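You operate a simulated robot arm through the tools that you are given. There is no shell and no other tool.

The job below is to be done with a simulated two-armed robot. You get a single attempt, and the scene is never put back.

TASK
Swap the empty tin for the one marked fine and feed it in.
Fine: close the slider first; the empty tin marked heavy goes where a square is free; close the slider again; buttons, knob and lever stay. Set down upright: what you pick out.

The check looks at the end state, three seconds after you hand in, the way a careful person would. Anything else that was tipped, shoved, dropped, spilled or broken makes it a failure.

THE ROBOT
Two 7-joint arms with fingered hands on one trunk that stands fixed in place. Base frame: the origin is at the foot of the trunk, x ahead of it, y to its left, z up. Units: m, rad, N and s.
The left shoulder is at [0.042, 0.174, 1.121], the right one opposite. With the tool pointing down near the work surface each hand reaches from about 0.28 to 0.72 m from the base axis, measured 20 degrees to its own side. Payload 3.8 kg a hand.
Tool frame (each hand has its own): the origin (TCP) lies between the finger pads and is the grasp point; the fingertips stand 0.026 m ahead of it; z points along the fingers, y is the line along which they close. The gripper opens to 0.132 m; its body begins 0.073 m behind the TCP. The gripper is a hand of 3 fingers: y runs from the thumb to the fingers, the wrist lies at [0, 0, -0.224] in the tool frame, and closing takes about 1.5 s.
Orientation is told as [roll, pitch, yaw] about the base's x, y, z axes, in that order, counted from this pose: with the fingers straight down and closing along the base's y, the tool's x points along the base's -x, its y along +y and its z along -z.

THE INTERFACE
- The arms move only by the tool servo_tool. It takes "left_motion", "right_motion" or both (then of equal length, played together; a hand with none holds still); each is a list of rows, each a list of 7 numbers: the shift along the tool's x, y, z in m, then the turn, a rotation vector about the tool's x, y, z in rad, then the gripper command, from -1 (shut) to 1 (fully open), values between in proportion. In form: [[tx, ty, tz, ax, ay, az, fingers], ...]. A call has 1 to 20 rows; each row is the pose to reach, as a shift and turn from the pose commanded when the call began, along the tool's axes at that moment. A row lasts 0.2 s, in which the tool goes at most 0.05 m and 0.15 rad; a call with a longer step from one row to the next is refused whole, and so is a gripper value outside its range. Where a pose cannot be reached the arm comes as near as it can. A force on the tool above 40 N (or 10 N above the force at the start of the call, whichever is more), or a blocked arm, ends the call early, and 0.2 s more pass. Each finger travels about 0.108 m/s and halts on what it meets, pressing with about 31 N; the grip force reading is that of the motor and also rises with nothing between the fingers. The clock runs only during rows and for 0.2 s after the last one: add rows that repeat a pose to give the fingers time. It gives the time, the measured TCP pose, the force on the tool (base axes), the opening and the grip force at its end, in the units of the frame above (readings bear some noise), with the torque about the TCP (base axes, N m) and any sound that the robot's microphone picked up.
- Cameras (640 x 400 px; columns grow to the right, rows downward): "scene" is now at [0.1747, -0.0179, 1.0711]; the picture's right is [-0.23, -0.97, 0.00], its down [0.39, -0.09, -0.92] and it looks along [0.89, -0.21, 0.40] (base axes); focal length 214 px, centre (320, 200). "left" rides on the left gripper at [-0.062, 0.003, -0.092] in its tool frame; the picture's right is [-0.05, -1.00, 0.00], its down [0.83, -0.04, -0.56] and it looks along [0.55, -0.03, 0.83] (tool axes); focal length 230 px, centre (320, 200). "right" rides on the right gripper at [0.061, 0.003, -0.092] in its tool frame; the picture's right is [-0.05, 1.00, 0.00], its down [-0.83, -0.04, -0.55] and it looks along [-0.55, -0.03, 0.83] (tool axes); focal length 230 px, centre (320, 200). There is no depth. A picture from a camera that has moved, and an enlarged one, comes with that camera's place and axes in the base frame and with its lens.
- get_image(camera): a new picture of that camera. No time passes.
- slide_trunk(by): moves the trunk up (or, below 0, down) by that many m; the arms and the scene camera ride with it, the base frame stays. It gives what a move gives, with no picture.
- set_grasp(shape, hand): the hand has 3 fingers and takes this shape, open, in about a second: jaw (thumb against the fingers, like two jaws); tri (thumb and two fingers); tip (a fingertip pinch); poke (one finger out to press); point (the index stretched); flat (the hand flat); cup (the hand cupped); fist (a fist). The gripper value then closes the fingers along that shape, each until it touches; the sizes above hold for jaw. It gives what a move gives, with no picture.
- aim_head(pan, tilt): turns the head with the scene camera to pan (to the left, within 1.047 rad either way) and tilt (down, from -0.506 to 1.204), counted from straight ahead of the robot (the tilt from the chest, where the trunk bows). It gives what a move gives.
- inspect(camera, box): a new picture of the part [left, top, right, bottom] of that camera's present view, enlarged. No time passes.
- hand_in(): hands the job in; it is judged then, once.

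Nothing tells you positions but the pictures and the camera data. Unless the task says otherwise, let go and move clear before handing in.

The tools are called by a JSON object that holds its "api" and its "payload". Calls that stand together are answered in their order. servo_tool: Moves the arms, as the interface text tells. Its arguments: {"type":"object","properties":{"left_motion":{"type":"array"},"right_motion":{"type":"array"}},"required":[]} The other tools are called the same way: slide_trunk (by) moves the trunk up or down; set_grasp (shape, hand) gives the hand a shape; aim_head (pan, tilt) turns the head that bears the scene camera; get_image (camera) takes a picture; inspect (camera, box) takes an enlarged picture of a part of a camera's view; hand_in () hands the job in.

At the start:

```text
t: 0.0
left_tool_pos: [0.3019, -0.0406, 1.2831]
left_tool_rot: [-0.001, -0.001, -0.001]
left_force: [0.1, -0.6, 0.0]
left_torque: [0.01, -0.02, -0.03]
left_finger_gap: 0.1315
left_grip_force: 0.0
left_shape: jaw
right_tool_pos: [0.3356, -0.5046, 1.2522]
right_tool_rot: [0.001, -0.001, 0.0]
right_force: [-0.2, -0.1, -0.3]
right_torque: [0.03, -0.01, 0.0]
right_finger_gap: 0.1318
right_grip_force: 0.1
right_shape: jaw
trunk travel left (down, up): [-0.425, 0.057]
head pan, tilt (commanded): [-0.23, -0.414]
```

scene: 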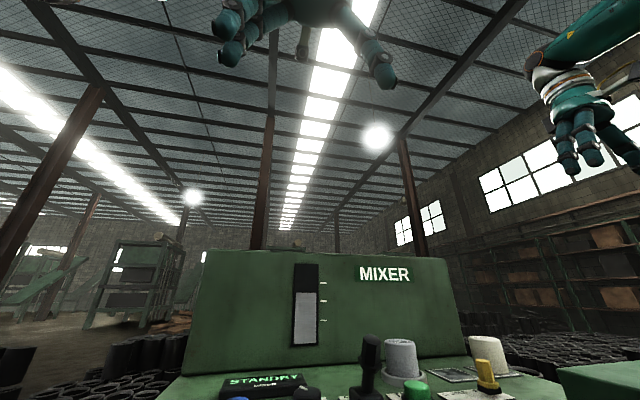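
right: 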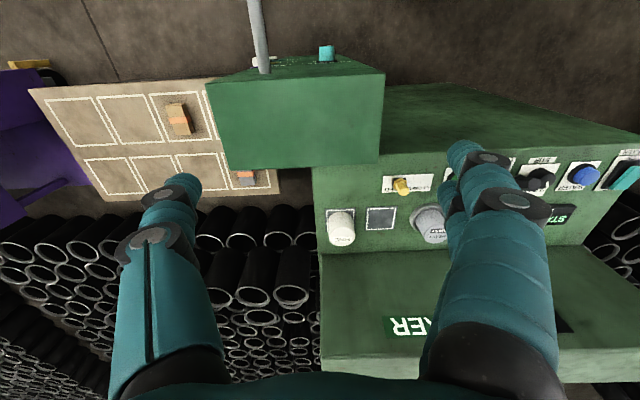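
left: 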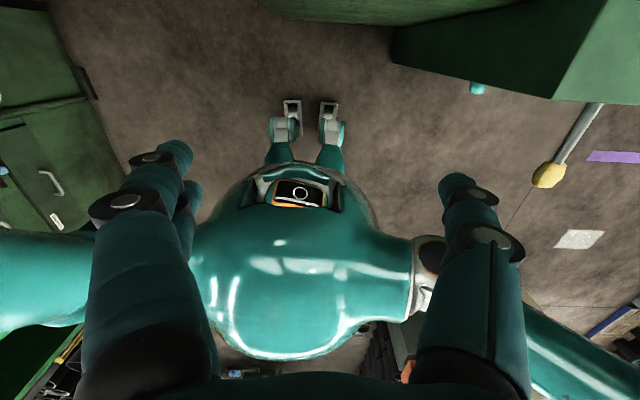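

I see a mixer control panel ahead, with a tray of squares to the right. I'll turn the head down to look at the panel and the tray before moving anything.

{"api": "aim_head", "payload": {"pan": -0.3, "tilt": 0.6}}

```text
t: 1.3
left_tool_pos: [0.3014, -0.0404, 1.2834]
left_tool_rot: [0.0, 0.001, 0.001]
left_force: [1.2, -0.3, -0.1]
left_torque: [-0.02, 0.02, -0.02]
left_finger_gap: 0.132
left_grip_force: 0.0
left_shape: jaw
right_tool_pos: [0.3351, -0.5037, 1.2519]
right_tool_rot: [-0.002, -0.002, 0.0]
right_force: [-0.1, -0.6, -0.2]
right_torque: [0.0, 0.03, 0.02]
right_finger_gap: 0.132
right_grip_force: 0.2
right_shape: jaw
trunk travel left (down, up): [-0.425, 0.057]
head pan, tilt (commanded): [-0.3, 0.6]
```

{"api": "get_image", "payload": {"camera": "scene"}}

{"api": "inspect", "payload": {"camera": "right", "box": [0, 40, 320, 240]}}

{"api": "inspect", "payload": {"camera": "right", "box": [320, 100, 640, 300]}}

```text
taken
camera scene: at [0.1887, -0.0274, 0.9819], right [-0.3, -0.96, 0.0], down [-0.54, 0.17, -0.83], along [0.79, -0.24, -0.56], focal length 214 px, centre (320, 200)
```

scene: 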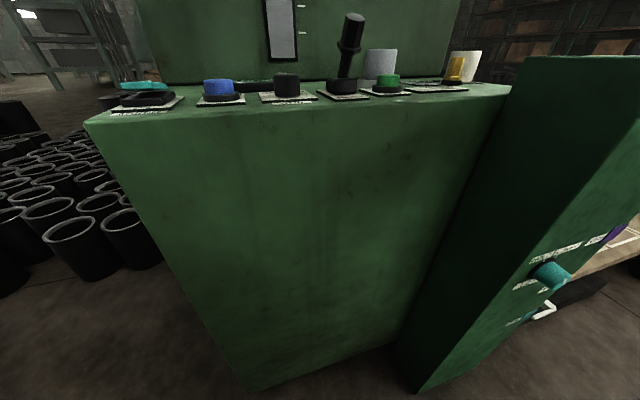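

```text
2.00 times, centred on (160, 140) of right
camera zoom: at [0.2745, -0.5013, 1.3463], right [0.05, 1.0, 0.0], down [0.83, -0.04, 0.56], along [0.56, -0.03, -0.83], focal length 460 px, centre (640, 320)
```

zoom: 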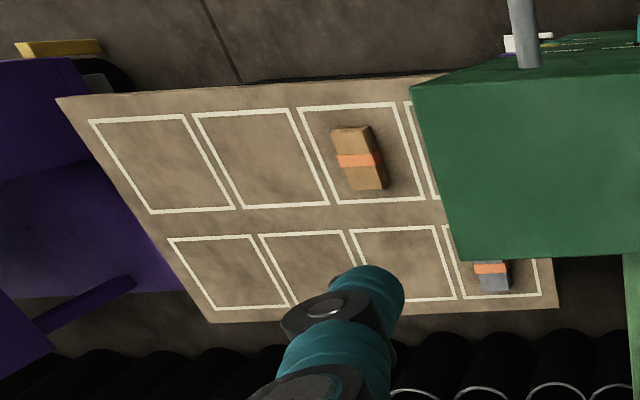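

```text
2.00 times, centred on (480, 200) of right
camera zoom: at [0.2745, -0.5013, 1.3463], right [0.05, 1.0, 0.0], down [0.83, -0.04, 0.56], along [0.56, -0.03, -0.83], focal length 460 px, centre (0, 200)
```

zoom: 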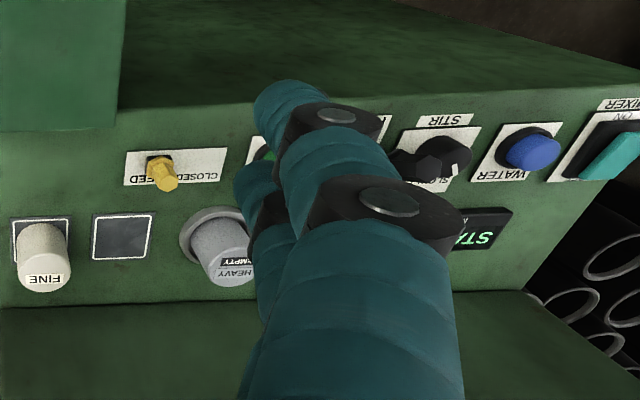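

The panel has a FINE tin (white) standing on a square, a free dark square beside it, a HEAVY/EMPTY tin (grey) in a round seat and a yellow FEED slider. I'll move the left hand aside and slide the right hand over for a clear look at the panel.

{"api": "servo_tool", "payload": {"left_motion": [[0, 0.04, 0, 0, 0, 0, 1], [0, 0.08, 0, 0, 0, 0, 1], [0, 0.12, 0, 0, 0, 0, 1], [0, 0.16, 0, 0, 0, 0, 1], [0, 0.2, 0, 0, 0, 0, 1], [0, 0.24, 0, 0, 0, 0, 1]], "right_motion": [[0, 0.02, 0, 0, 0, 0, 1], [0, 0.04, 0, 0, 0, 0, 1], [0, 0.06, 0, 0, 0, 0, 1], [0, 0.08, 0, 0, 0, 0, 1], [0, 0.1, 0, 0, 0, 0, 1], [0, 0.12, 0, 0, 0, 0, 1]]}}

{"api": "aim_head", "payload": {"pan": -0.4, "tilt": 0.1}}

{"api": "get_image", "payload": {"camera": "right"}}

{"api": "get_image", "payload": {"camera": "scene"}}

```text
t: 2.7
left_tool_pos: [0.3011, 0.2015, 1.2829]
left_tool_rot: [-0.001, -0.001, -0.002]
left_force: [-0.7, 0.2, -0.7]
left_torque: [-0.03, -0.01, -0.02]
left_finger_gap: 0.1323
left_grip_force: 0.2
left_shape: jaw
right_tool_pos: [0.3357, -0.3819, 1.253]
right_tool_rot: [0.0, -0.003, 0.001]
right_force: [0.6, 0.5, 0.5]
right_torque: [-0.03, 0.01, 0.02]
right_finger_gap: 0.1321
right_grip_force: 0.1
right_shape: jaw
trunk travel left (down, up): [-0.425, 0.057]
head pan, tilt (commanded): [-0.3, 0.6]
```

```text
t: 3.6
left_tool_pos: [0.3026, 0.2, 1.2826]
left_tool_rot: [0.001, 0.0, 0.0]
left_force: [-0.3, 0.1, 0.1]
left_torque: [0.0, 0.01, 0.01]
left_finger_gap: 0.1316
left_grip_force: 0.0
left_shape: jaw
right_tool_pos: [0.3353, -0.3839, 1.2525]
right_tool_rot: [0.001, -0.001, 0.001]
right_force: [0.5, 0.7, 0.2]
right_torque: [0.0, 0.01, 0.02]
right_finger_gap: 0.132
right_grip_force: 0.1
right_shape: jaw
trunk travel left (down, up): [-0.425, 0.057]
head pan, tilt (commanded): [-0.4, 0.099]
```

```text
taken
camera right: at [0.2744, -0.3805, 1.3463], right [0.05, 1.0, 0.0], down [0.83, -0.04, 0.56], along [0.56, -0.03, -0.83], focal length 230 px, centre (320, 200)
```

right: 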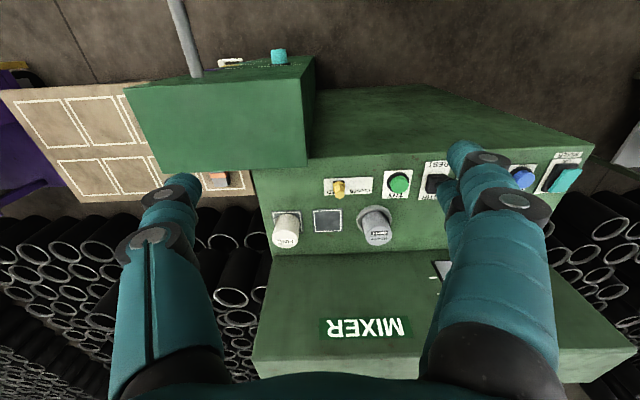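

```text
taken
camera scene: at [0.189, -0.0369, 1.028], right [-0.39, -0.92, 0.0], down [-0.09, 0.04, -0.99], along [0.92, -0.39, -0.1], focal length 214 px, centre (320, 200)
```

scene: 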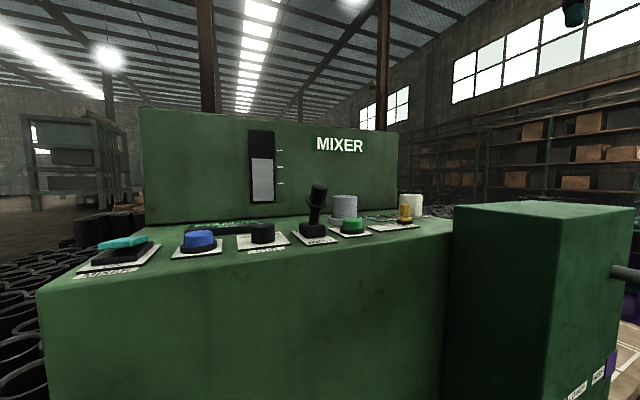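

{"api": "inspect", "payload": {"camera": "right", "box": [250, 150, 450, 275]}}

{"api": "inspect", "payload": {"camera": "scene", "box": [230, 120, 450, 258]}}

{"api": "inspect", "payload": {"camera": "scene", "box": [60, 200, 260, 325]}}

```text
3.20 times, centred on (350, 212) of right
camera zoom: at [0.2744, -0.3805, 1.3463], right [0.05, 1.0, 0.0], down [0.83, -0.04, 0.56], along [0.56, -0.03, -0.83], focal length 736 px, centre (224, 160)
```

zoom: 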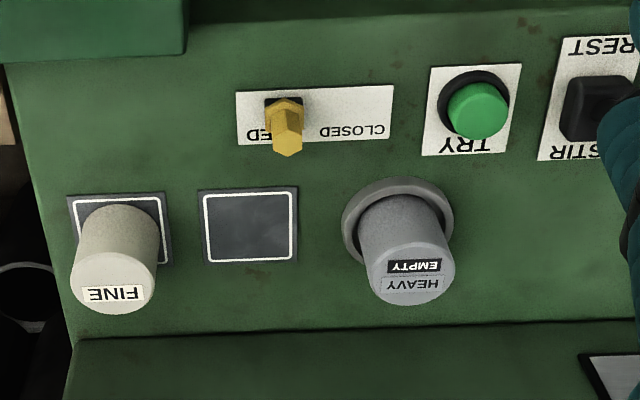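

```text
2.90 times, centred on (340, 189) of scene
camera zoom: at [0.189, -0.0369, 1.028], right [-0.39, -0.92, 0.0], down [-0.09, 0.04, -0.99], along [0.92, -0.39, -0.1], focal length 622 px, centre (262, 232)
```

zoom: 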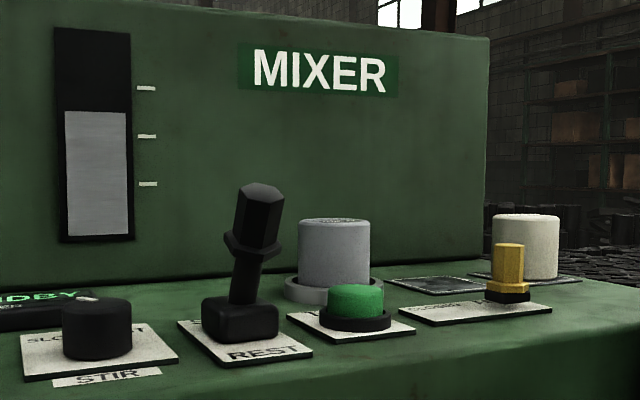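

```text
3.20 times, centred on (160, 262) of scene
camera zoom: at [0.189, -0.0369, 1.028], right [-0.39, -0.92, 0.0], down [-0.09, 0.04, -0.99], along [0.92, -0.39, -0.1], focal length 686 px, centre (832, 0)
```

zoom: 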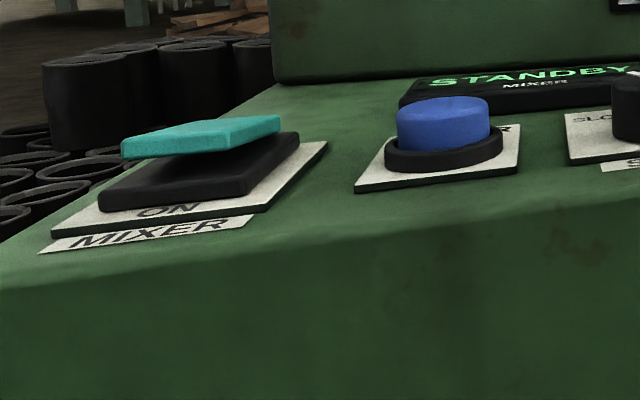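

The slider knob stands at the FEED end (open), with CLOSED toward +y. The tins stand at about x 0.61: HEAVY at y −0.275, FINE at y −0.47, and the free square at y −0.38. I'll raise the trunk for reach and take a second look to refine heights.

{"api": "slide_trunk", "payload": {"by": 0.055}}

{"api": "aim_head", "payload": {"pan": -0.55, "tilt": 0.25}}

{"api": "get_image", "payload": {"camera": "scene"}}

{"api": "inspect", "payload": {"camera": "scene", "box": [220, 100, 420, 225]}}

```text
t: 4.6
left_tool_pos: [0.3036, 0.1999, 1.3375]
left_tool_rot: [-0.002, 0.003, 0.001]
left_force: [0.2, -1.4, 0.1]
left_torque: [0.02, 0.04, 0.0]
left_finger_gap: 0.1318
left_grip_force: 0.0
left_shape: jaw
right_tool_pos: [0.3377, -0.3847, 1.3061]
right_tool_rot: [0.0, 0.002, 0.0]
right_force: [-0.2, 0.5, 0.1]
right_torque: [0.01, 0.06, -0.02]
right_finger_gap: 0.1319
right_grip_force: 0.2
right_shape: jaw
trunk travel left (down, up): [-0.48, 0.002]
head pan, tilt (commanded): [-0.4, 0.099]
```

```text
t: 5.3
left_tool_pos: [0.3009, 0.2007, 1.3383]
left_tool_rot: [-0.001, -0.001, 0.0]
left_force: [0.6, 0.2, -0.8]
left_torque: [0.02, 0.02, 0.0]
left_finger_gap: 0.132
left_grip_force: 0.2
left_shape: jaw
right_tool_pos: [0.3372, -0.3848, 1.3076]
right_tool_rot: [0.001, -0.003, -0.001]
right_force: [1.0, 0.1, 0.0]
right_torque: [0.03, -0.01, -0.02]
right_finger_gap: 0.1322
right_grip_force: 0.1
right_shape: jaw
trunk travel left (down, up): [-0.48, 0.002]
head pan, tilt (commanded): [-0.55, 0.25]
```

```text
taken
camera scene: at [0.1895, -0.05, 1.0908], right [-0.52, -0.85, 0.0], down [-0.21, 0.13, -0.97], along [0.83, -0.51, -0.25], focal length 214 px, centre (320, 200)
```

scene: 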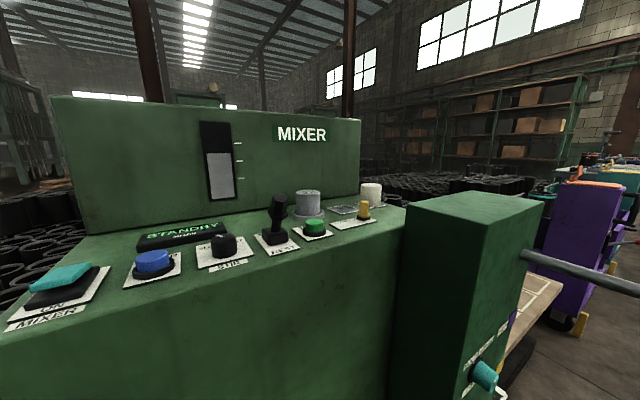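

```text
3.20 times, centred on (320, 162) of scene
camera zoom: at [0.1895, -0.05, 1.0908], right [-0.52, -0.85, 0.0], down [-0.21, 0.13, -0.97], along [0.83, -0.51, -0.25], focal length 686 px, centre (320, 320)
```

zoom: 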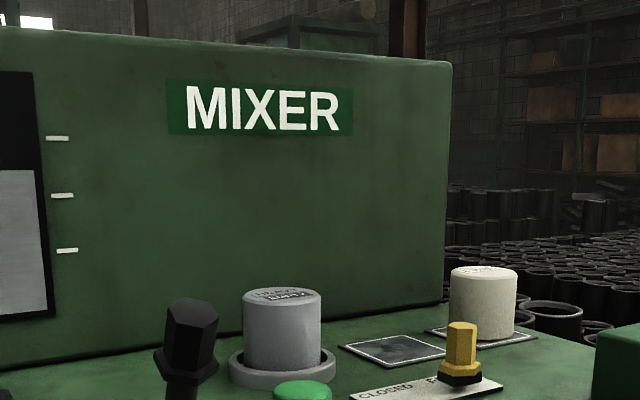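

I'll bring the right hand closer above the panel, still well above everything, for a nearer picture to measure positions.

{"api": "servo_tool", "payload": {"right_motion": [[-0.025, 0.005, 0.03, 0, 0, 0, 1], [-0.05, 0.01, 0.06, 0, 0, 0, 1], [-0.075, 0.015, 0.09, 0, 0, 0, 1], [-0.1, 0.02, 0.12, 0, 0, 0, 1], [-0.1, 0.02, 0.12, 0, 0, 0, 1]]}}

{"api": "get_image", "payload": {"camera": "right"}}

{"api": "inspect", "payload": {"camera": "right", "box": [180, 130, 460, 305]}}

```text
t: 6.5
left_tool_pos: [0.3006, 0.2005, 1.3397]
left_tool_rot: [-0.001, -0.002, 0.001]
left_force: [-0.7, -0.7, -0.8]
left_torque: [-0.01, -0.01, -0.01]
left_finger_gap: 0.1317
left_grip_force: 0.1
left_shape: jaw
right_tool_pos: [0.4359, -0.3645, 1.1892]
right_tool_rot: [0.0, -0.003, -0.001]
right_force: [0.1, 0.3, -0.2]
right_torque: [0.02, -0.01, 0.01]
right_finger_gap: 0.1316
right_grip_force: 0.0
right_shape: jaw
trunk travel left (down, up): [-0.48, 0.002]
head pan, tilt (commanded): [-0.55, 0.25]
```

```text
taken
camera right: at [0.3739, -0.3612, 1.2819], right [0.05, 1.0, 0.0], down [0.83, -0.04, 0.56], along [0.56, -0.03, -0.83], focal length 230 px, centre (320, 200)
```

right: 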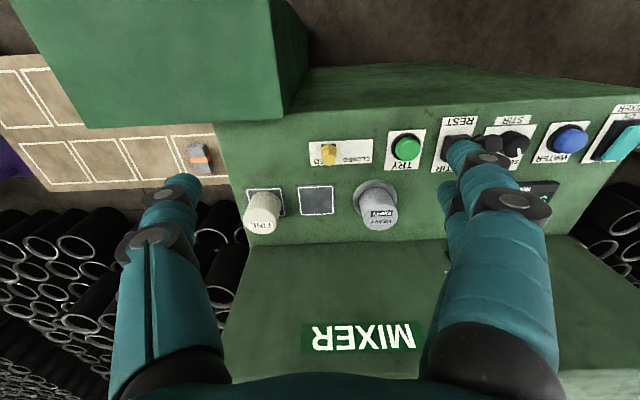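

```text
2.29 times, centred on (320, 218) of right
camera zoom: at [0.3739, -0.3612, 1.2819], right [0.05, 1.0, 0.0], down [0.83, -0.04, 0.56], along [0.56, -0.03, -0.83], focal length 526 px, centre (320, 160)
```

zoom: 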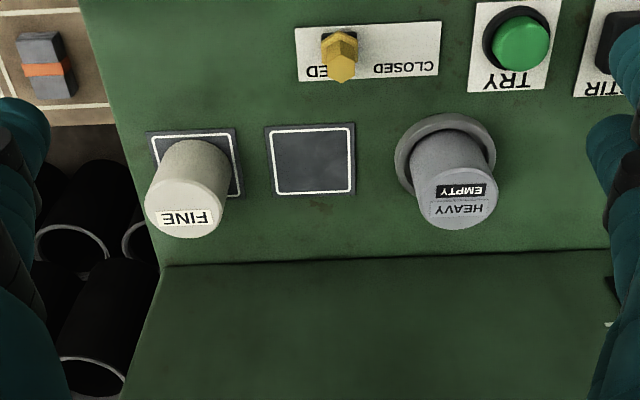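

The panel is flat at about z 0.933; the slider knob is at about (0.511, −0.356) with its top at 0.977. I'll bring the right hand above the knob with the fingers partly closed, then check alignment.

{"api": "servo_tool", "payload": {"right_motion": [[-0.025, 0.003, 0.03, 0, 0, 0, 0.6], [-0.05, 0.006, 0.06, 0, 0, 0, 0.2], [-0.075, 0.009, 0.09, 0, 0, 0, -0.1], [-0.075, 0.009, 0.125, 0, 0, 0, -0.17], [-0.075, 0.009, 0.125, 0, 0, 0, -0.17], [-0.075, 0.009, 0.125, 0, 0, 0, -0.17]]}}

{"api": "get_image", "payload": {"camera": "right"}}

{"api": "get_image", "payload": {"camera": "scene"}}

```text
t: 7.9
left_tool_pos: [0.3001, 0.2007, 1.3391]
left_tool_rot: [0.001, 0.001, -0.001]
left_force: [-0.6, 0.2, -1.0]
left_torque: [0.02, -0.02, -0.02]
left_finger_gap: 0.132
left_grip_force: 0.0
left_shape: jaw
right_tool_pos: [0.503, -0.3584, 1.0637]
right_tool_rot: [0.0, -0.003, 0.001]
right_force: [0.3, -0.4, -0.8]
right_torque: [0.01, -0.03, 0.01]
right_finger_gap: 0.0553
right_grip_force: 0.1
right_shape: jaw
right hand out of reach, approached as far as the arm can: row 3, 4, 5, 6
trunk travel left (down, up): [-0.48, 0.002]
head pan, tilt (commanded): [-0.55, 0.25]
```

```text
taken
camera right: at [0.4412, -0.3541, 1.1569], right [0.05, 1.0, 0.0], down [0.83, -0.04, 0.56], along [0.56, -0.03, -0.83], focal length 230 px, centre (320, 200)
```

right: 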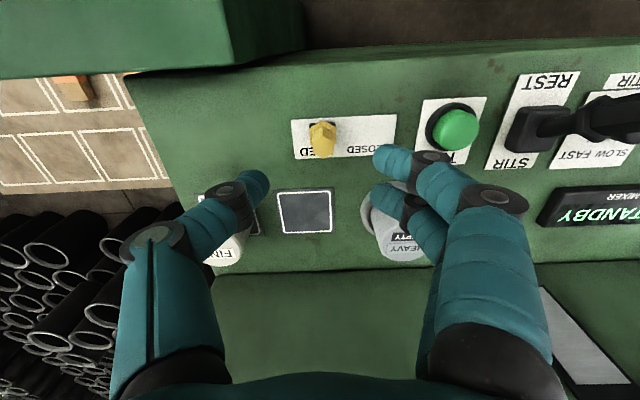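

```text
taken
camera scene: at [0.1894, -0.05, 1.0909], right [-0.52, -0.85, 0.0], down [-0.21, 0.13, -0.97], along [0.83, -0.51, -0.25], focal length 214 px, centre (320, 200)
```

scene: 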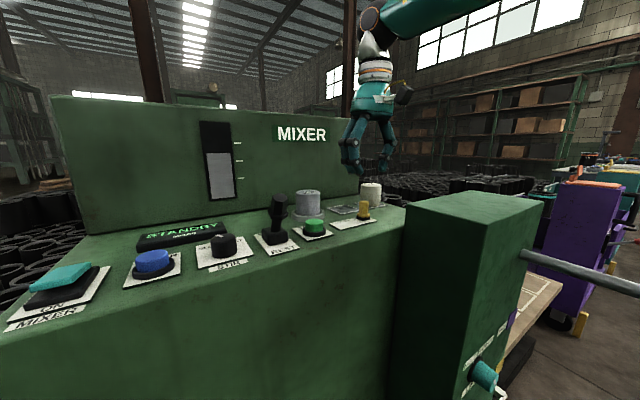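

The hand fell about 8 mm short in x at this height. I'll lower it to just above the knob and see whether the reach opens up further down.

{"api": "servo_tool", "payload": {"right_motion": [[0, 0, 0.02, 0, 0, 0, -0.17], [0, 0, 0.04, 0, 0, 0, -0.17], [0, 0, 0.05, 0, 0, 0, -0.17], [0, 0, 0.05, 0, 0, 0, -0.17]]}}

{"api": "get_image", "payload": {"camera": "right"}}

{"api": "inspect", "payload": {"camera": "scene", "box": [240, 100, 440, 225]}}

```text
t: 8.9
left_tool_pos: [0.3026, 0.1998, 1.3398]
left_tool_rot: [-0.001, 0.001, 0.001]
left_force: [-0.8, -0.7, -0.6]
left_torque: [-0.03, 0.02, 0.0]
left_finger_gap: 0.132
left_grip_force: 0.0
left_shape: jaw
right_tool_pos: [0.4966, -0.3592, 1.0161]
right_tool_rot: [0.002, -0.003, 0.001]
right_force: [0.1, -0.4, -0.2]
right_torque: [-0.01, 0.02, 0.01]
right_finger_gap: 0.0555
right_grip_force: 0.1
right_shape: jaw
right hand out of reach, approached as far as the arm can: row 2, 3, 4
trunk travel left (down, up): [-0.48, 0.002]
head pan, tilt (commanded): [-0.55, 0.25]
```

```text
taken
camera right: at [0.4341, -0.3565, 1.1096], right [0.05, 1.0, 0.0], down [0.83, -0.04, 0.56], along [0.56, -0.03, -0.83], focal length 230 px, centre (320, 200)
```

right: 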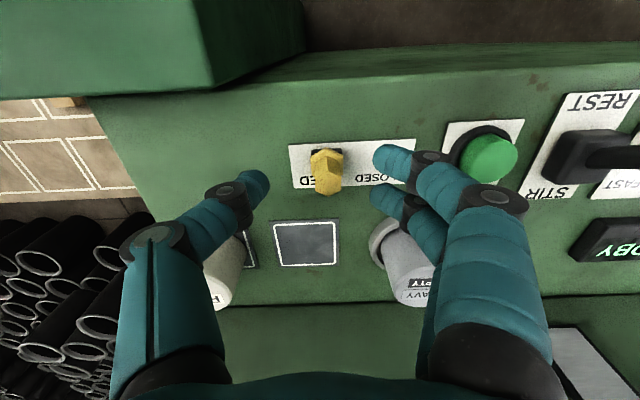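

```text
3.20 times, centred on (340, 162) of scene
camera zoom: at [0.1894, -0.0501, 1.0909], right [-0.52, -0.85, 0.0], down [-0.21, 0.13, -0.97], along [0.83, -0.51, -0.25], focal length 686 px, centre (256, 320)
```

zoom: 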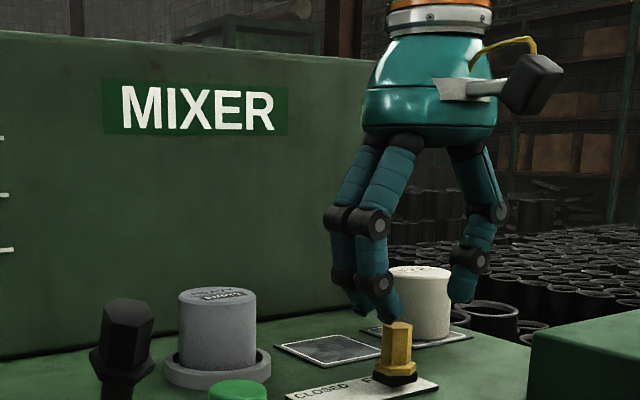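

Reach gets shorter lower down, so something in the arm's posture is limiting it. I'll lift and back off, return the trunk to its original height and test the reach high above the panel, where nothing can be hit.

{"api": "servo_tool", "payload": {"right_motion": [[0.01, 0, -0.04, 0, 0, 0, -0.17], [0.02, 0, -0.08, 0, 0, 0, -0.17], [0.03, 0, -0.12, 0, 0, 0, -0.17], [0.04, 0, -0.15, 0, 0, 0, -0.17]]}}

{"api": "slide_trunk", "payload": {"by": -0.06}}

{"api": "servo_tool", "payload": {"right_motion": [[-0.03, 0, 0, 0, 0, 0, -0.17], [-0.06, 0, 0, 0, 0, 0, -0.17], [-0.09, 0, 0, 0, 0, 0, -0.17], [-0.09, 0, 0, 0, 0, 0, -0.17]]}}

```text
t: 9.9
left_tool_pos: [0.3011, 0.2004, 1.3397]
left_tool_rot: [0.0, -0.002, 0.0]
left_force: [-0.2, -0.6, 0.3]
left_torque: [0.03, 0.0, -0.02]
left_finger_gap: 0.1319
left_grip_force: 0.0
left_shape: jaw
right_tool_pos: [0.4554, -0.3595, 1.1673]
right_tool_rot: [0.001, 0.0, 0.0]
right_force: [0.4, -0.2, -0.3]
right_torque: [0.02, -0.03, -0.01]
right_finger_gap: 0.0551
right_grip_force: 0.1
right_shape: jaw
trunk travel left (down, up): [-0.48, 0.002]
head pan, tilt (commanded): [-0.55, 0.25]
```

```text
t: 10.9
left_tool_pos: [0.3021, 0.1993, 1.2797]
left_tool_rot: [0.0, 0.0, -0.001]
left_force: [-0.5, 0.2, 0.5]
left_torque: [0.0, -0.01, -0.01]
left_finger_gap: 0.1318
left_grip_force: 0.1
left_shape: jaw
right_tool_pos: [0.4546, -0.36, 1.1056]
right_tool_rot: [0.001, -0.002, 0.0]
right_force: [-0.1, -0.3, -0.2]
right_torque: [0.0, 0.01, 0.01]
right_finger_gap: 0.0552
right_grip_force: 0.0
right_shape: jaw
trunk travel left (down, up): [-0.42, 0.062]
head pan, tilt (commanded): [-0.55, 0.25]
```

```text
t: 11.9
left_tool_pos: [0.301, 0.2009, 1.2788]
left_tool_rot: [0.0, -0.001, 0.0]
left_force: [-0.6, 0.0, -0.9]
left_torque: [-0.01, -0.02, 0.01]
left_finger_gap: 0.1317
left_grip_force: 0.0
left_shape: jaw
right_tool_pos: [0.5447, -0.36, 1.1071]
right_tool_rot: [-0.001, 0.0, -0.001]
right_force: [0.2, -0.4, 0.3]
right_torque: [-0.02, -0.03, 0.01]
right_finger_gap: 0.055
right_grip_force: 0.1
right_shape: jaw
trunk travel left (down, up): [-0.42, 0.062]
head pan, tilt (commanded): [-0.55, 0.25]
```

Lowering the trunk gave more reach (x 0.545 at z 1.107). I'll test how it holds as I come down to z about 1.04, still above the tops of the tins.

{"api": "servo_tool", "payload": {"right_motion": [[0, 0, 0.03, 0, 0, 0, -0.17], [0, 0, 0.065, 0, 0, 0, -0.17], [0, 0, 0.065, 0, 0, 0, -0.17]]}}

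{"api": "servo_tool", "payload": {"right_motion": [[0, 0, 0, 0, 0, 0.12, -0.17], [0, 0, 0, 0, 0, 0.24, -0.17], [0, 0, 0, 0, 0, 0.36, -0.17], [-0.02, 0, 0, 0, 0, 0.36, -0.17], [-0.04, 0, 0, 0, 0, 0.36, -0.17], [-0.06, 0, 0, 0, 0, 0.36, -0.17], [-0.06, 0, 0, 0, 0, 0.36, -0.17]]}}

```text
t: 12.7
left_tool_pos: [0.3014, 0.1999, 1.2801]
left_tool_rot: [0.001, 0.0, 0.0]
left_force: [-0.9, 0.0, -0.8]
left_torque: [-0.04, -0.03, -0.03]
left_finger_gap: 0.1318
left_grip_force: 0.1
left_shape: jaw
right_tool_pos: [0.5455, -0.3599, 1.0406]
right_tool_rot: [-0.001, -0.002, 0.0]
right_force: [0.0, 0.6, 0.4]
right_torque: [-0.02, -0.06, 0.03]
right_finger_gap: 0.0551
right_grip_force: 0.0
right_shape: jaw
trunk travel left (down, up): [-0.42, 0.062]
head pan, tilt (commanded): [-0.55, 0.25]
```

```text
t: 14.3
left_tool_pos: [0.3007, 0.2001, 1.2788]
left_tool_rot: [-0.001, -0.001, -0.001]
left_force: [0.0, 0.3, 0.5]
left_torque: [0.02, 0.0, 0.01]
left_finger_gap: 0.1321
left_grip_force: 0.1
left_shape: jaw
right_tool_pos: [0.5696, -0.3664, 1.0347]
right_tool_rot: [0.002, -0.003, -0.361]
right_force: [0.7, 0.1, -0.1]
right_torque: [-0.04, 0.0, 0.03]
right_finger_gap: 0.0551
right_grip_force: 0.1
right_shape: jaw
right hand out of reach, approached as far as the arm can: row 5, 6, 7
trunk travel left (down, up): [-0.42, 0.062]
head pan, tilt (commanded): [-0.55, 0.25]
```

Reach at x 0.57 now; lowering the trunk clearly helps. I'll lift the hand, lower the trunk a further 0.10 and test again.

{"api": "servo_tool", "payload": {"right_motion": [[0.01, 0, -0.04, 0, 0, 0, -0.17], [0.02, 0, -0.08, 0, 0, 0, -0.17], [0.03, 0, -0.12, 0, 0, 0, -0.17], [0.03, 0, -0.15, 0, 0, 0, -0.17]]}}

{"api": "slide_trunk", "payload": {"by": -0.1}}

{"api": "get_image", "payload": {"camera": "scene"}}

{"api": "get_image", "payload": {"camera": "right"}}

```text
t: 15.3
left_tool_pos: [0.3014, 0.1999, 1.2788]
left_tool_rot: [0.0, 0.001, 0.0]
left_force: [0.3, 0.6, -0.7]
left_torque: [0.02, 0.02, -0.02]
left_finger_gap: 0.1321
left_grip_force: 0.0
left_shape: jaw
right_tool_pos: [0.5272, -0.3646, 1.1817]
right_tool_rot: [0.002, -0.002, -0.363]
right_force: [-0.3, -0.1, 0.4]
right_torque: [-0.02, 0.01, 0.01]
right_finger_gap: 0.0547
right_grip_force: 0.1
right_shape: jaw
right hand out of reach, approached as far as the arm can: row 3, 4
trunk travel left (down, up): [-0.42, 0.062]
head pan, tilt (commanded): [-0.55, 0.25]
```

```text
t: 16.6
left_tool_pos: [0.3331, 0.2008, 1.1479]
left_tool_rot: [-0.001, 0.113, 0.0]
left_force: [0.4, -0.2, 0.1]
left_torque: [0.0, 0.02, 0.04]
left_finger_gap: 0.1321
left_grip_force: 0.1
left_shape: jaw
right_tool_pos: [0.5266, -0.3642, 1.0823]
right_tool_rot: [0.003, -0.002, -0.36]
right_force: [0.0, 0.1, 0.3]
right_torque: [0.01, -0.02, -0.02]
right_finger_gap: 0.055
right_grip_force: 0.0
right_shape: jaw
trunk travel left (down, up): [-0.32, 0.162]
head pan, tilt (commanded): [-0.55, 0.25]
```

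```text
taken
camera scene: at [0.169, -0.0501, 0.8949], right [-0.52, -0.85, 0.0], down [-0.21, 0.13, -0.97], along [0.83, -0.51, -0.25], focal length 214 px, centre (320, 200)
```

scene: 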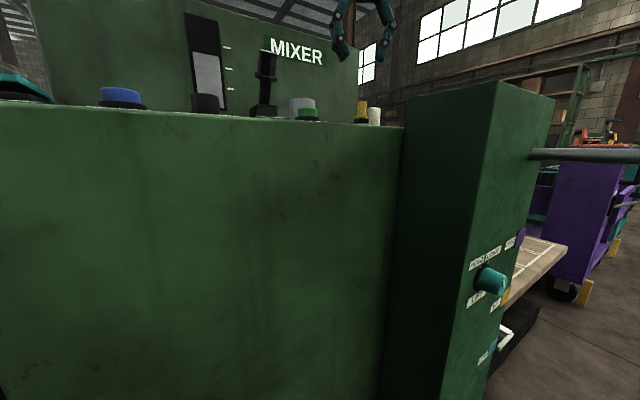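

```text
taken
camera right: at [0.4705, -0.3401, 1.1762], right [0.4, 0.92, 0.0], down [0.76, -0.33, 0.56], along [0.51, -0.22, -0.83], focal length 230 px, centre (320, 200)
```

right: 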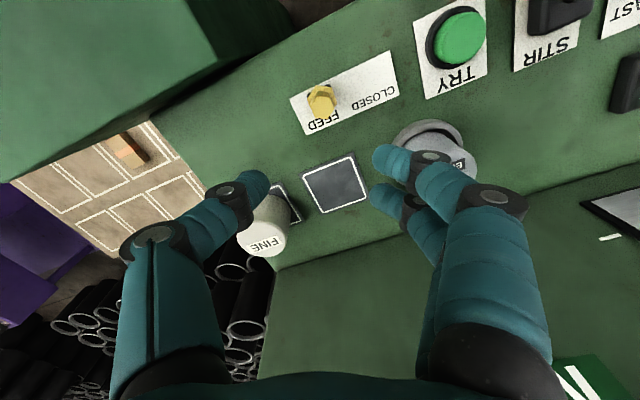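

With the trunk lower, the right hand rode down cleanly. I'll test whether it now reaches x about 0.61 above the free square at z about 1.04.

{"api": "servo_tool", "payload": {"right_motion": [[-0.0187, 0.007, 0.01, 0, 0, 0, -0.17], [-0.0374, 0.0141, 0.02, 0, 0, 0, -0.17], [-0.0562, 0.0211, 0.03, 0, 0, 0, -0.17], [-0.0749, 0.0282, 0.04, 0, 0, 0, -0.17], [-0.0749, 0.0282, 0.04, 0, 0, 0, -0.17]]}}

```text
t: 17.8
left_tool_pos: [0.3335, 0.1993, 1.148]
left_tool_rot: [0.0, 0.113, 0.001]
left_force: [0.1, -0.9, 0.2]
left_torque: [0.05, -0.02, -0.03]
left_finger_gap: 0.1322
left_grip_force: 0.0
left_shape: jaw
right_tool_pos: [0.5814, -0.3711, 1.0361]
right_tool_rot: [0.001, 0.0, -0.362]
right_force: [0.4, -0.5, -0.3]
right_torque: [0.02, 0.01, -0.03]
right_finger_gap: 0.0548
right_grip_force: 0.1
right_shape: jaw
right hand out of reach, approached as far as the arm can: row 3, 4, 5
trunk travel left (down, up): [-0.32, 0.162]
head pan, tilt (commanded): [-0.55, 0.25]
```

Still limited at x 0.58. I'll look at the arm's posture with the other cameras to understand what's limiting it.

{"api": "get_image", "payload": {"camera": "left"}}

{"api": "aim_head", "payload": {"pan": -0.9, "tilt": -0.3}}

{"api": "get_image", "payload": {"camera": "scene"}}

```text
taken
camera left: at [0.4061, 0.2039, 1.2319], right [0.05, -1.0, -0.01], down [-0.76, -0.04, 0.65], along [-0.65, -0.03, -0.76], focal length 230 px, centre (320, 200)
```

left: 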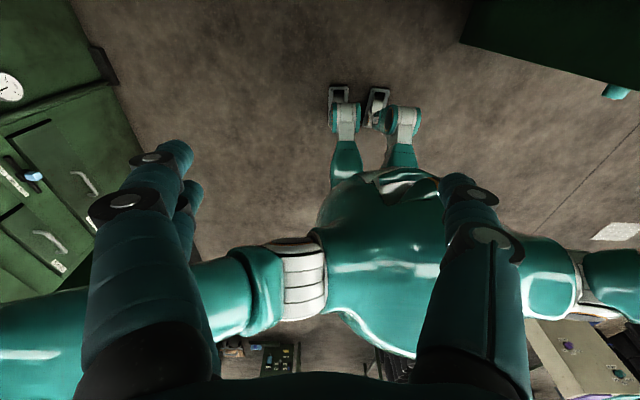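

```text
t: 18.8
left_tool_pos: [0.3334, 0.1991, 1.148]
left_tool_rot: [-0.001, 0.113, 0.0]
left_force: [-0.1, -0.2, 0.4]
left_torque: [-0.06, 0.02, 0.0]
left_finger_gap: 0.132
left_grip_force: 0.2
left_shape: jaw
right_tool_pos: [0.5821, -0.37, 1.0369]
right_tool_rot: [0.003, -0.002, -0.361]
right_force: [0.2, 0.0, 0.2]
right_torque: [0.02, 0.02, -0.06]
right_finger_gap: 0.0549
right_grip_force: 0.0
right_shape: jaw
trunk travel left (down, up): [-0.32, 0.162]
head pan, tilt (commanded): [-0.901, -0.3]
```

```text
taken
camera scene: at [0.1384, -0.0629, 0.9433], right [-0.78, -0.62, 0.0], down [0.18, -0.23, -0.96], along [0.59, -0.75, 0.29], focal length 214 px, centre (320, 200)
```

scene: 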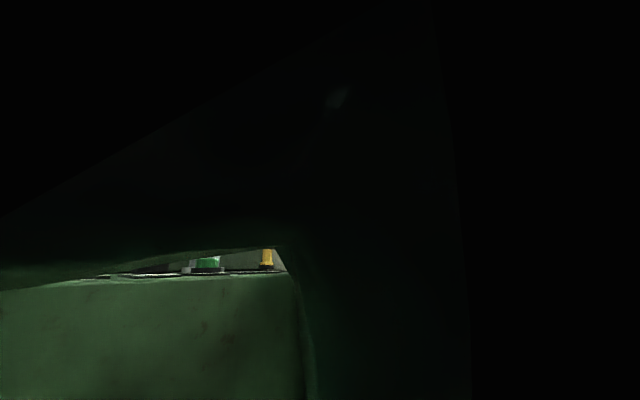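

The upper arm sits in front of the head, so I'll rely on hand cameras and try tilting the fingers forward by 0.4 rad, which should give more reach. I'll test over both the free square and the FINE tin while staying above everything.

{"api": "servo_tool", "payload": {"right_motion": [[0, 0, 0, 0, -0.1, 0, -0.17], [0, 0, 0, 0, -0.2, 0, -0.17], [0, 0, 0, 0, -0.3, 0, -0.17], [0, 0, 0, 0, -0.4, 0, -0.17], [-0.0131, 0.005, 0, 0, -0.4, 0, -0.17], [-0.0262, 0.01, 0, 0, -0.4, 0, -0.17], [-0.0262, 0.01, 0, 0, -0.4, 0, -0.17]]}}

{"api": "get_image", "payload": {"camera": "right"}}

```text
t: 20.4
left_tool_pos: [0.3342, 0.2004, 1.147]
left_tool_rot: [0.0, 0.113, 0.001]
left_force: [0.3, -0.2, 0.7]
left_torque: [0.03, -0.08, 0.01]
left_finger_gap: 0.132
left_grip_force: 0.0
left_shape: jaw
right_tool_pos: [0.61, -0.3707, 1.037]
right_tool_rot: [0.002, -0.402, -0.36]
right_force: [-0.6, 1.0, 0.1]
right_torque: [-0.02, -0.01, -0.01]
right_finger_gap: 0.055
right_grip_force: 0.0
right_shape: jaw
trunk travel left (down, up): [-0.32, 0.162]
head pan, tilt (commanded): [-0.901, -0.3]
```

```text
taken
camera right: at [0.523, -0.3351, 1.1001], right [0.4, 0.92, 0.02], down [0.5, -0.23, 0.84], along [0.77, -0.32, -0.55], focal length 230 px, centre (320, 200)
```

right: 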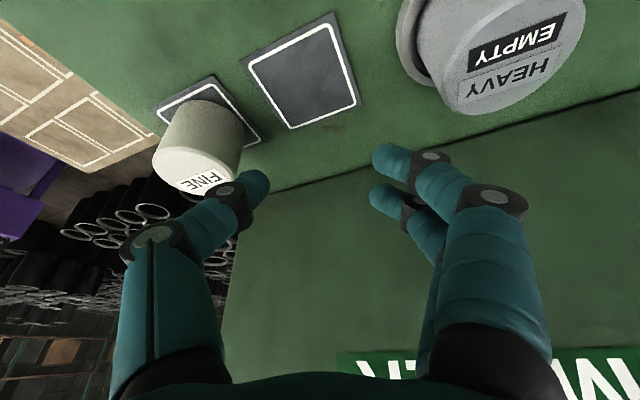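

The tilt works: the hand reached (0.61, −0.371, 1.037). Now I'll test above the FINE tin at y −0.473.

{"api": "servo_tool", "payload": {"right_motion": [[-0.0084, -0.0241, 0.0035, 0, 0, 0, -0.17], [-0.0167, -0.0482, 0.007, 0, 0, 0, -0.17], [-0.0251, -0.0723, 0.0106, 0, 0, 0, -0.17], [-0.0334, -0.0964, 0.0141, 0, 0, 0, -0.17], [-0.0334, -0.0964, 0.0141, 0, 0, 0, -0.17]]}}

{"api": "get_image", "payload": {"camera": "right"}}

```text
t: 21.6
left_tool_pos: [0.3341, 0.2006, 1.1481]
left_tool_rot: [-0.001, 0.112, 0.0]
left_force: [0.6, 1.2, 0.0]
left_torque: [0.0, 0.0, 0.03]
left_finger_gap: 0.1317
left_grip_force: 0.2
left_shape: jaw
right_tool_pos: [0.6086, -0.4741, 1.0378]
right_tool_rot: [-0.001, -0.401, -0.36]
right_force: [0.0, 0.4, 0.7]
right_torque: [0.01, -0.05, 0.0]
right_finger_gap: 0.0548
right_grip_force: 0.1
right_shape: jaw
trunk travel left (down, up): [-0.32, 0.162]
head pan, tilt (commanded): [-0.901, -0.3]
```

```text
taken
camera right: at [0.523, -0.4384, 1.1003], right [0.4, 0.92, 0.02], down [0.5, -0.23, 0.84], along [0.77, -0.32, -0.55], focal length 230 px, centre (320, 200)
```

right: 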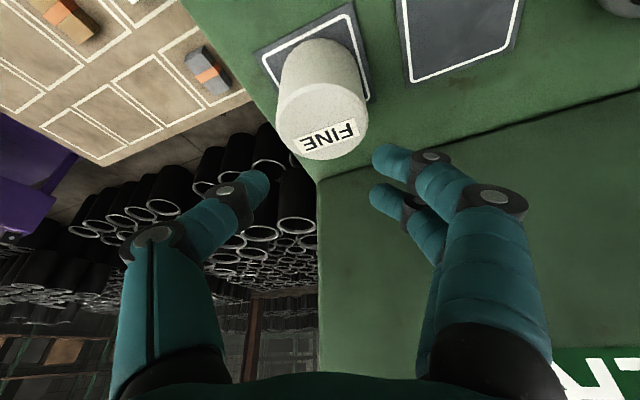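

The hand reaches FINE too, and my estimate of it holds (0.606, −0.471). Now I'll go to the slider: move above the knob, straighten the tilt, then turn the yaw back to zero.

{"api": "servo_tool", "payload": {"right_motion": [[0.0229, 0.015, -0.014, 0, 0.08, 0, -0.17], [0.0457, 0.0301, -0.028, 0, 0.16, 0, -0.17], [0.0686, 0.0451, -0.0421, 0, 0.24, 0, -0.17], [0.0914, 0.0602, -0.0561, 0, 0.32, 0, -0.17], [0.1143, 0.0752, -0.0701, 0, 0.4, 0, -0.17], [0.1143, 0.0752, -0.0701, 0, 0.4, 0, -0.17]]}}

{"api": "servo_tool", "payload": {"right_motion": [[0, 0, 0, 0, 0, -0.12, -0.17], [0, 0, 0, 0, 0, -0.24, -0.17], [0, 0, 0, 0, 0, -0.36, -0.17], [0, 0, 0, 0, 0, -0.36, -0.17]]}}

{"api": "get_image", "payload": {"camera": "right"}}

```text
t: 23.0
left_tool_pos: [0.3336, 0.1986, 1.1485]
left_tool_rot: [0.001, 0.113, -0.001]
left_force: [-0.4, -0.3, 0.0]
left_torque: [-0.02, -0.01, 0.01]
left_finger_gap: 0.1318
left_grip_force: 0.1
left_shape: jaw
right_tool_pos: [0.5103, -0.3568, 1.0577]
right_tool_rot: [-0.002, -0.001, -0.36]
right_force: [0.9, -0.1, 0.3]
right_torque: [-0.03, -0.03, -0.01]
right_finger_gap: 0.0549
right_grip_force: 0.1
right_shape: jaw
trunk travel left (down, up): [-0.32, 0.162]
head pan, tilt (commanded): [-0.901, -0.3]
```

```text
t: 24.0
left_tool_pos: [0.3337, 0.2007, 1.1472]
left_tool_rot: [0.0, 0.114, 0.001]
left_force: [-0.7, 0.1, 0.4]
left_torque: [-0.01, -0.01, 0.0]
left_finger_gap: 0.1318
left_grip_force: 0.0
left_shape: jaw
right_tool_pos: [0.5103, -0.3569, 1.0569]
right_tool_rot: [0.0, -0.003, 0.002]
right_force: [-0.2, -0.1, 0.0]
right_torque: [-0.02, -0.01, 0.01]
right_finger_gap: 0.0551
right_grip_force: 0.1
right_shape: jaw
trunk travel left (down, up): [-0.32, 0.162]
head pan, tilt (commanded): [-0.901, -0.3]
```

```text
taken
camera right: at [0.449, -0.3536, 1.1513], right [0.05, 1.0, 0.0], down [0.83, -0.04, 0.56], along [0.56, -0.03, -0.83], focal length 230 px, centre (320, 200)
```

right: 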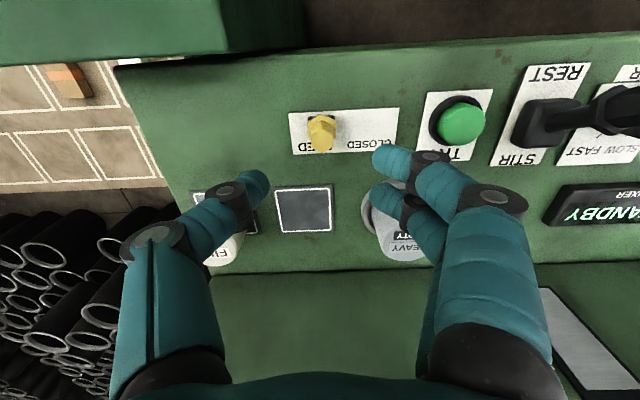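

I'm above the slider knob with yaw zero. I'll zoom in to fix the knob position before lowering.

{"api": "inspect", "payload": {"camera": "right", "box": [240, 80, 400, 180]}}

{"api": "aim_head", "payload": {"pan": -0.55, "tilt": 0.0}}

{"api": "get_image", "payload": {"camera": "scene"}}

```text
4.00 times, centred on (320, 130) of right
camera zoom: at [0.449, -0.3536, 1.1513], right [0.05, 1.0, 0.0], down [0.83, -0.04, 0.56], along [0.56, -0.03, -0.83], focal length 920 px, centre (320, 480)
```

zoom: 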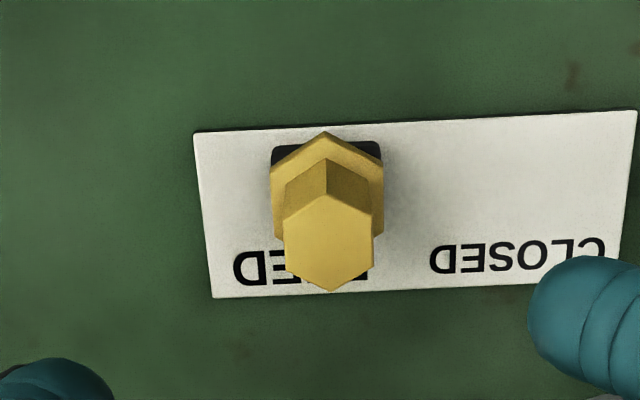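

```text
t: 24.8
left_tool_pos: [0.3343, 0.2006, 1.147]
left_tool_rot: [0.0, 0.112, 0.001]
left_force: [0.0, -0.8, -0.3]
left_torque: [-0.01, 0.01, 0.01]
left_finger_gap: 0.1322
left_grip_force: 0.0
left_shape: jaw
right_tool_pos: [0.5107, -0.356, 1.0573]
right_tool_rot: [0.001, -0.001, 0.0]
right_force: [0.3, -0.3, 0.1]
right_torque: [0.0, -0.03, -0.01]
right_finger_gap: 0.0548
right_grip_force: 0.0
right_shape: jaw
trunk travel left (down, up): [-0.32, 0.162]
head pan, tilt (commanded): [-0.55, 0.0]
```

```text
taken
camera scene: at [0.1662, -0.0484, 0.918], right [-0.52, -0.85, 0.0], down [0.0, 0.0, -1.0], along [0.85, -0.52, 0.0], focal length 214 px, centre (320, 200)
```

scene: 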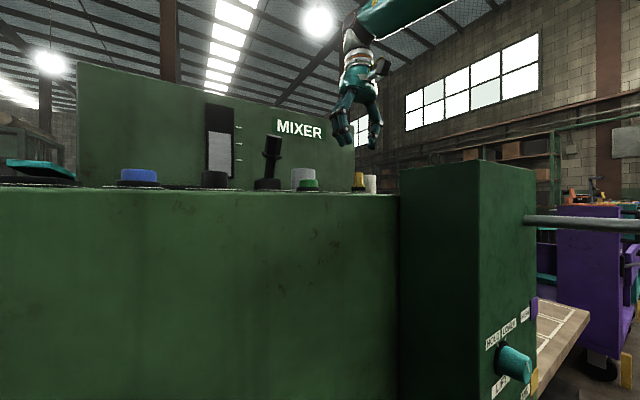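

The knob centre is at about (0.510, −0.355), top z 0.977, aligned with the hand. I'll lower the open fingers around it, keeping the tips above the buttons' level.

{"api": "servo_tool", "payload": {"right_motion": [[0, 0.001, 0.025, 0, 0, 0, -0.17], [0, 0.001, 0.05, 0, 0, 0, -0.17], [0, 0.001, 0.065, 0, 0, 0, -0.17], [0, 0.001, 0.076, 0, 0, 0, -0.17], [0, 0.001, 0.076, 0, 0, 0, -0.17]]}}

{"api": "get_image", "payload": {"camera": "right"}}

{"api": "inspect", "payload": {"camera": "scene", "box": [260, 100, 420, 200]}}

```text
t: 26.0
left_tool_pos: [0.3337, 0.1994, 1.1481]
left_tool_rot: [0.003, 0.114, -0.001]
left_force: [0.6, 0.8, -0.1]
left_torque: [0.02, -0.02, 0.01]
left_finger_gap: 0.1318
left_grip_force: 0.1
left_shape: jaw
right_tool_pos: [0.5109, -0.3559, 0.9804]
right_tool_rot: [0.0, -0.001, -0.001]
right_force: [-0.8, -0.6, -0.6]
right_torque: [-0.01, 0.0, 0.03]
right_finger_gap: 0.0549
right_grip_force: 0.0
right_shape: jaw
trunk travel left (down, up): [-0.32, 0.162]
head pan, tilt (commanded): [-0.55, 0.0]
```

```text
taken
camera right: at [0.4484, -0.3525, 1.0748], right [0.05, 1.0, 0.0], down [0.83, -0.04, 0.56], along [0.56, -0.03, -0.83], focal length 230 px, centre (320, 200)
```

right: 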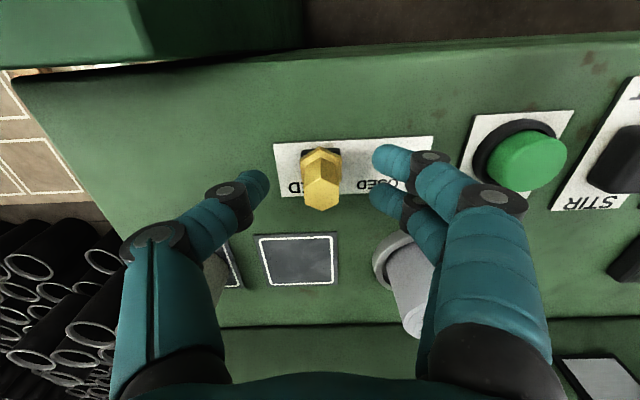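

```text
4.00 times, centred on (340, 150) of scene
camera zoom: at [0.1663, -0.0483, 0.9179], right [-0.52, -0.85, 0.0], down [0.0, 0.0, -1.0], along [0.85, -0.52, 0.0], focal length 858 px, centre (240, 400)
```

zoom: 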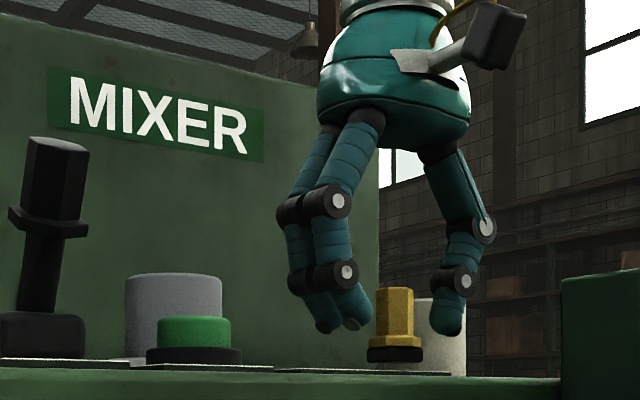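

The fingers straddle the knob with the tips at about z 0.953. I'll close on the knob and then slide it toward +y (CLOSED).

{"api": "servo_tool", "payload": {"right_motion": [[0, 0, 0, 0, 0, 0, -0.4], [0, 0, 0, 0, 0, 0, -0.6], [0, 0, 0, 0, 0, 0, -0.8], [0, 0, 0, 0, 0, 0, -0.8]]}}

{"api": "get_image", "payload": {"camera": "right"}}

```text
t: 27.0
left_tool_pos: [0.3341, 0.2004, 1.1472]
left_tool_rot: [0.001, 0.114, 0.001]
left_force: [0.2, 0.2, 0.2]
left_torque: [0.01, -0.01, -0.01]
left_finger_gap: 0.1319
left_grip_force: 0.0
left_shape: jaw
right_tool_pos: [0.5096, -0.3562, 0.9811]
right_tool_rot: [0.001, -0.003, 0.002]
right_force: [-0.5, -0.7, 0.2]
right_torque: [0.03, 0.02, 0.02]
right_finger_gap: 0.0139
right_grip_force: 0.1
right_shape: jaw
trunk travel left (down, up): [-0.32, 0.162]
head pan, tilt (commanded): [-0.55, 0.0]
```

```text
taken
camera right: at [0.4485, -0.3526, 1.0749], right [0.05, 1.0, 0.0], down [0.83, -0.04, 0.56], along [0.56, -0.03, -0.83], focal length 230 px, centre (320, 200)
```

right: 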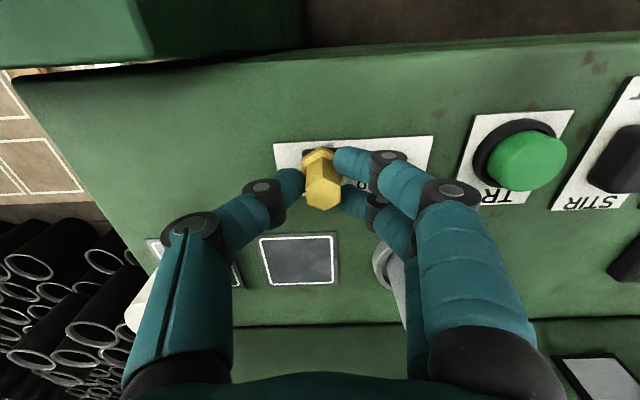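

The fingers are almost touching the knob. I'll tighten and slide it toward CLOSED in small steps.

{"api": "servo_tool", "payload": {"right_motion": [[0, 0, 0, 0, 0, 0, -1], [0, 0, 0, 0, 0, 0, -1], [0, 0.01, 0, 0, 0, 0, -1], [0, 0.02, 0, 0, 0, 0, -1], [0, 0.03, 0, 0, 0, 0, -1], [0, 0.03, 0, 0, 0, 0, -1]]}}

{"api": "get_image", "payload": {"camera": "right"}}

```text
t: 28.4
left_tool_pos: [0.3346, 0.2008, 1.1484]
left_tool_rot: [-0.001, 0.113, 0.0]
left_force: [-0.7, -0.4, -0.7]
left_torque: [0.0, 0.03, 0.02]
left_finger_gap: 0.1318
left_grip_force: 0.2
left_shape: jaw
right_tool_pos: [0.5105, -0.3255, 0.9811]
right_tool_rot: [0.0, -0.001, 0.001]
right_force: [-0.4, 1.0, -5.2]
right_torque: [0.05, 0.04, 0.02]
right_finger_gap: 0.0089
right_grip_force: 31.1
right_shape: jaw
trunk travel left (down, up): [-0.32, 0.162]
head pan, tilt (commanded): [-0.55, 0.0]
```

```text
taken
camera right: at [0.4488, -0.3223, 1.0747], right [0.05, 1.0, 0.0], down [0.83, -0.04, 0.56], along [0.55, -0.03, -0.83], focal length 230 px, centre (320, 200)
```

right: 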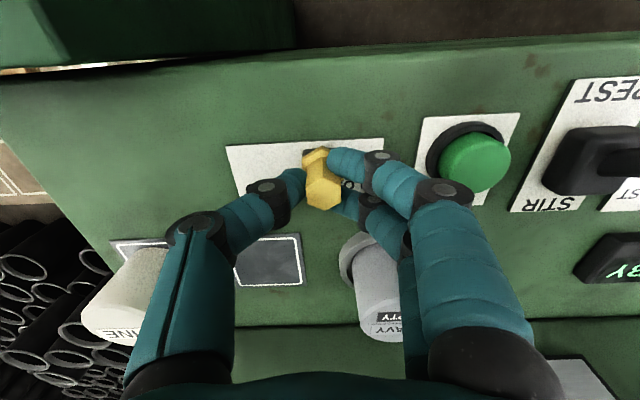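

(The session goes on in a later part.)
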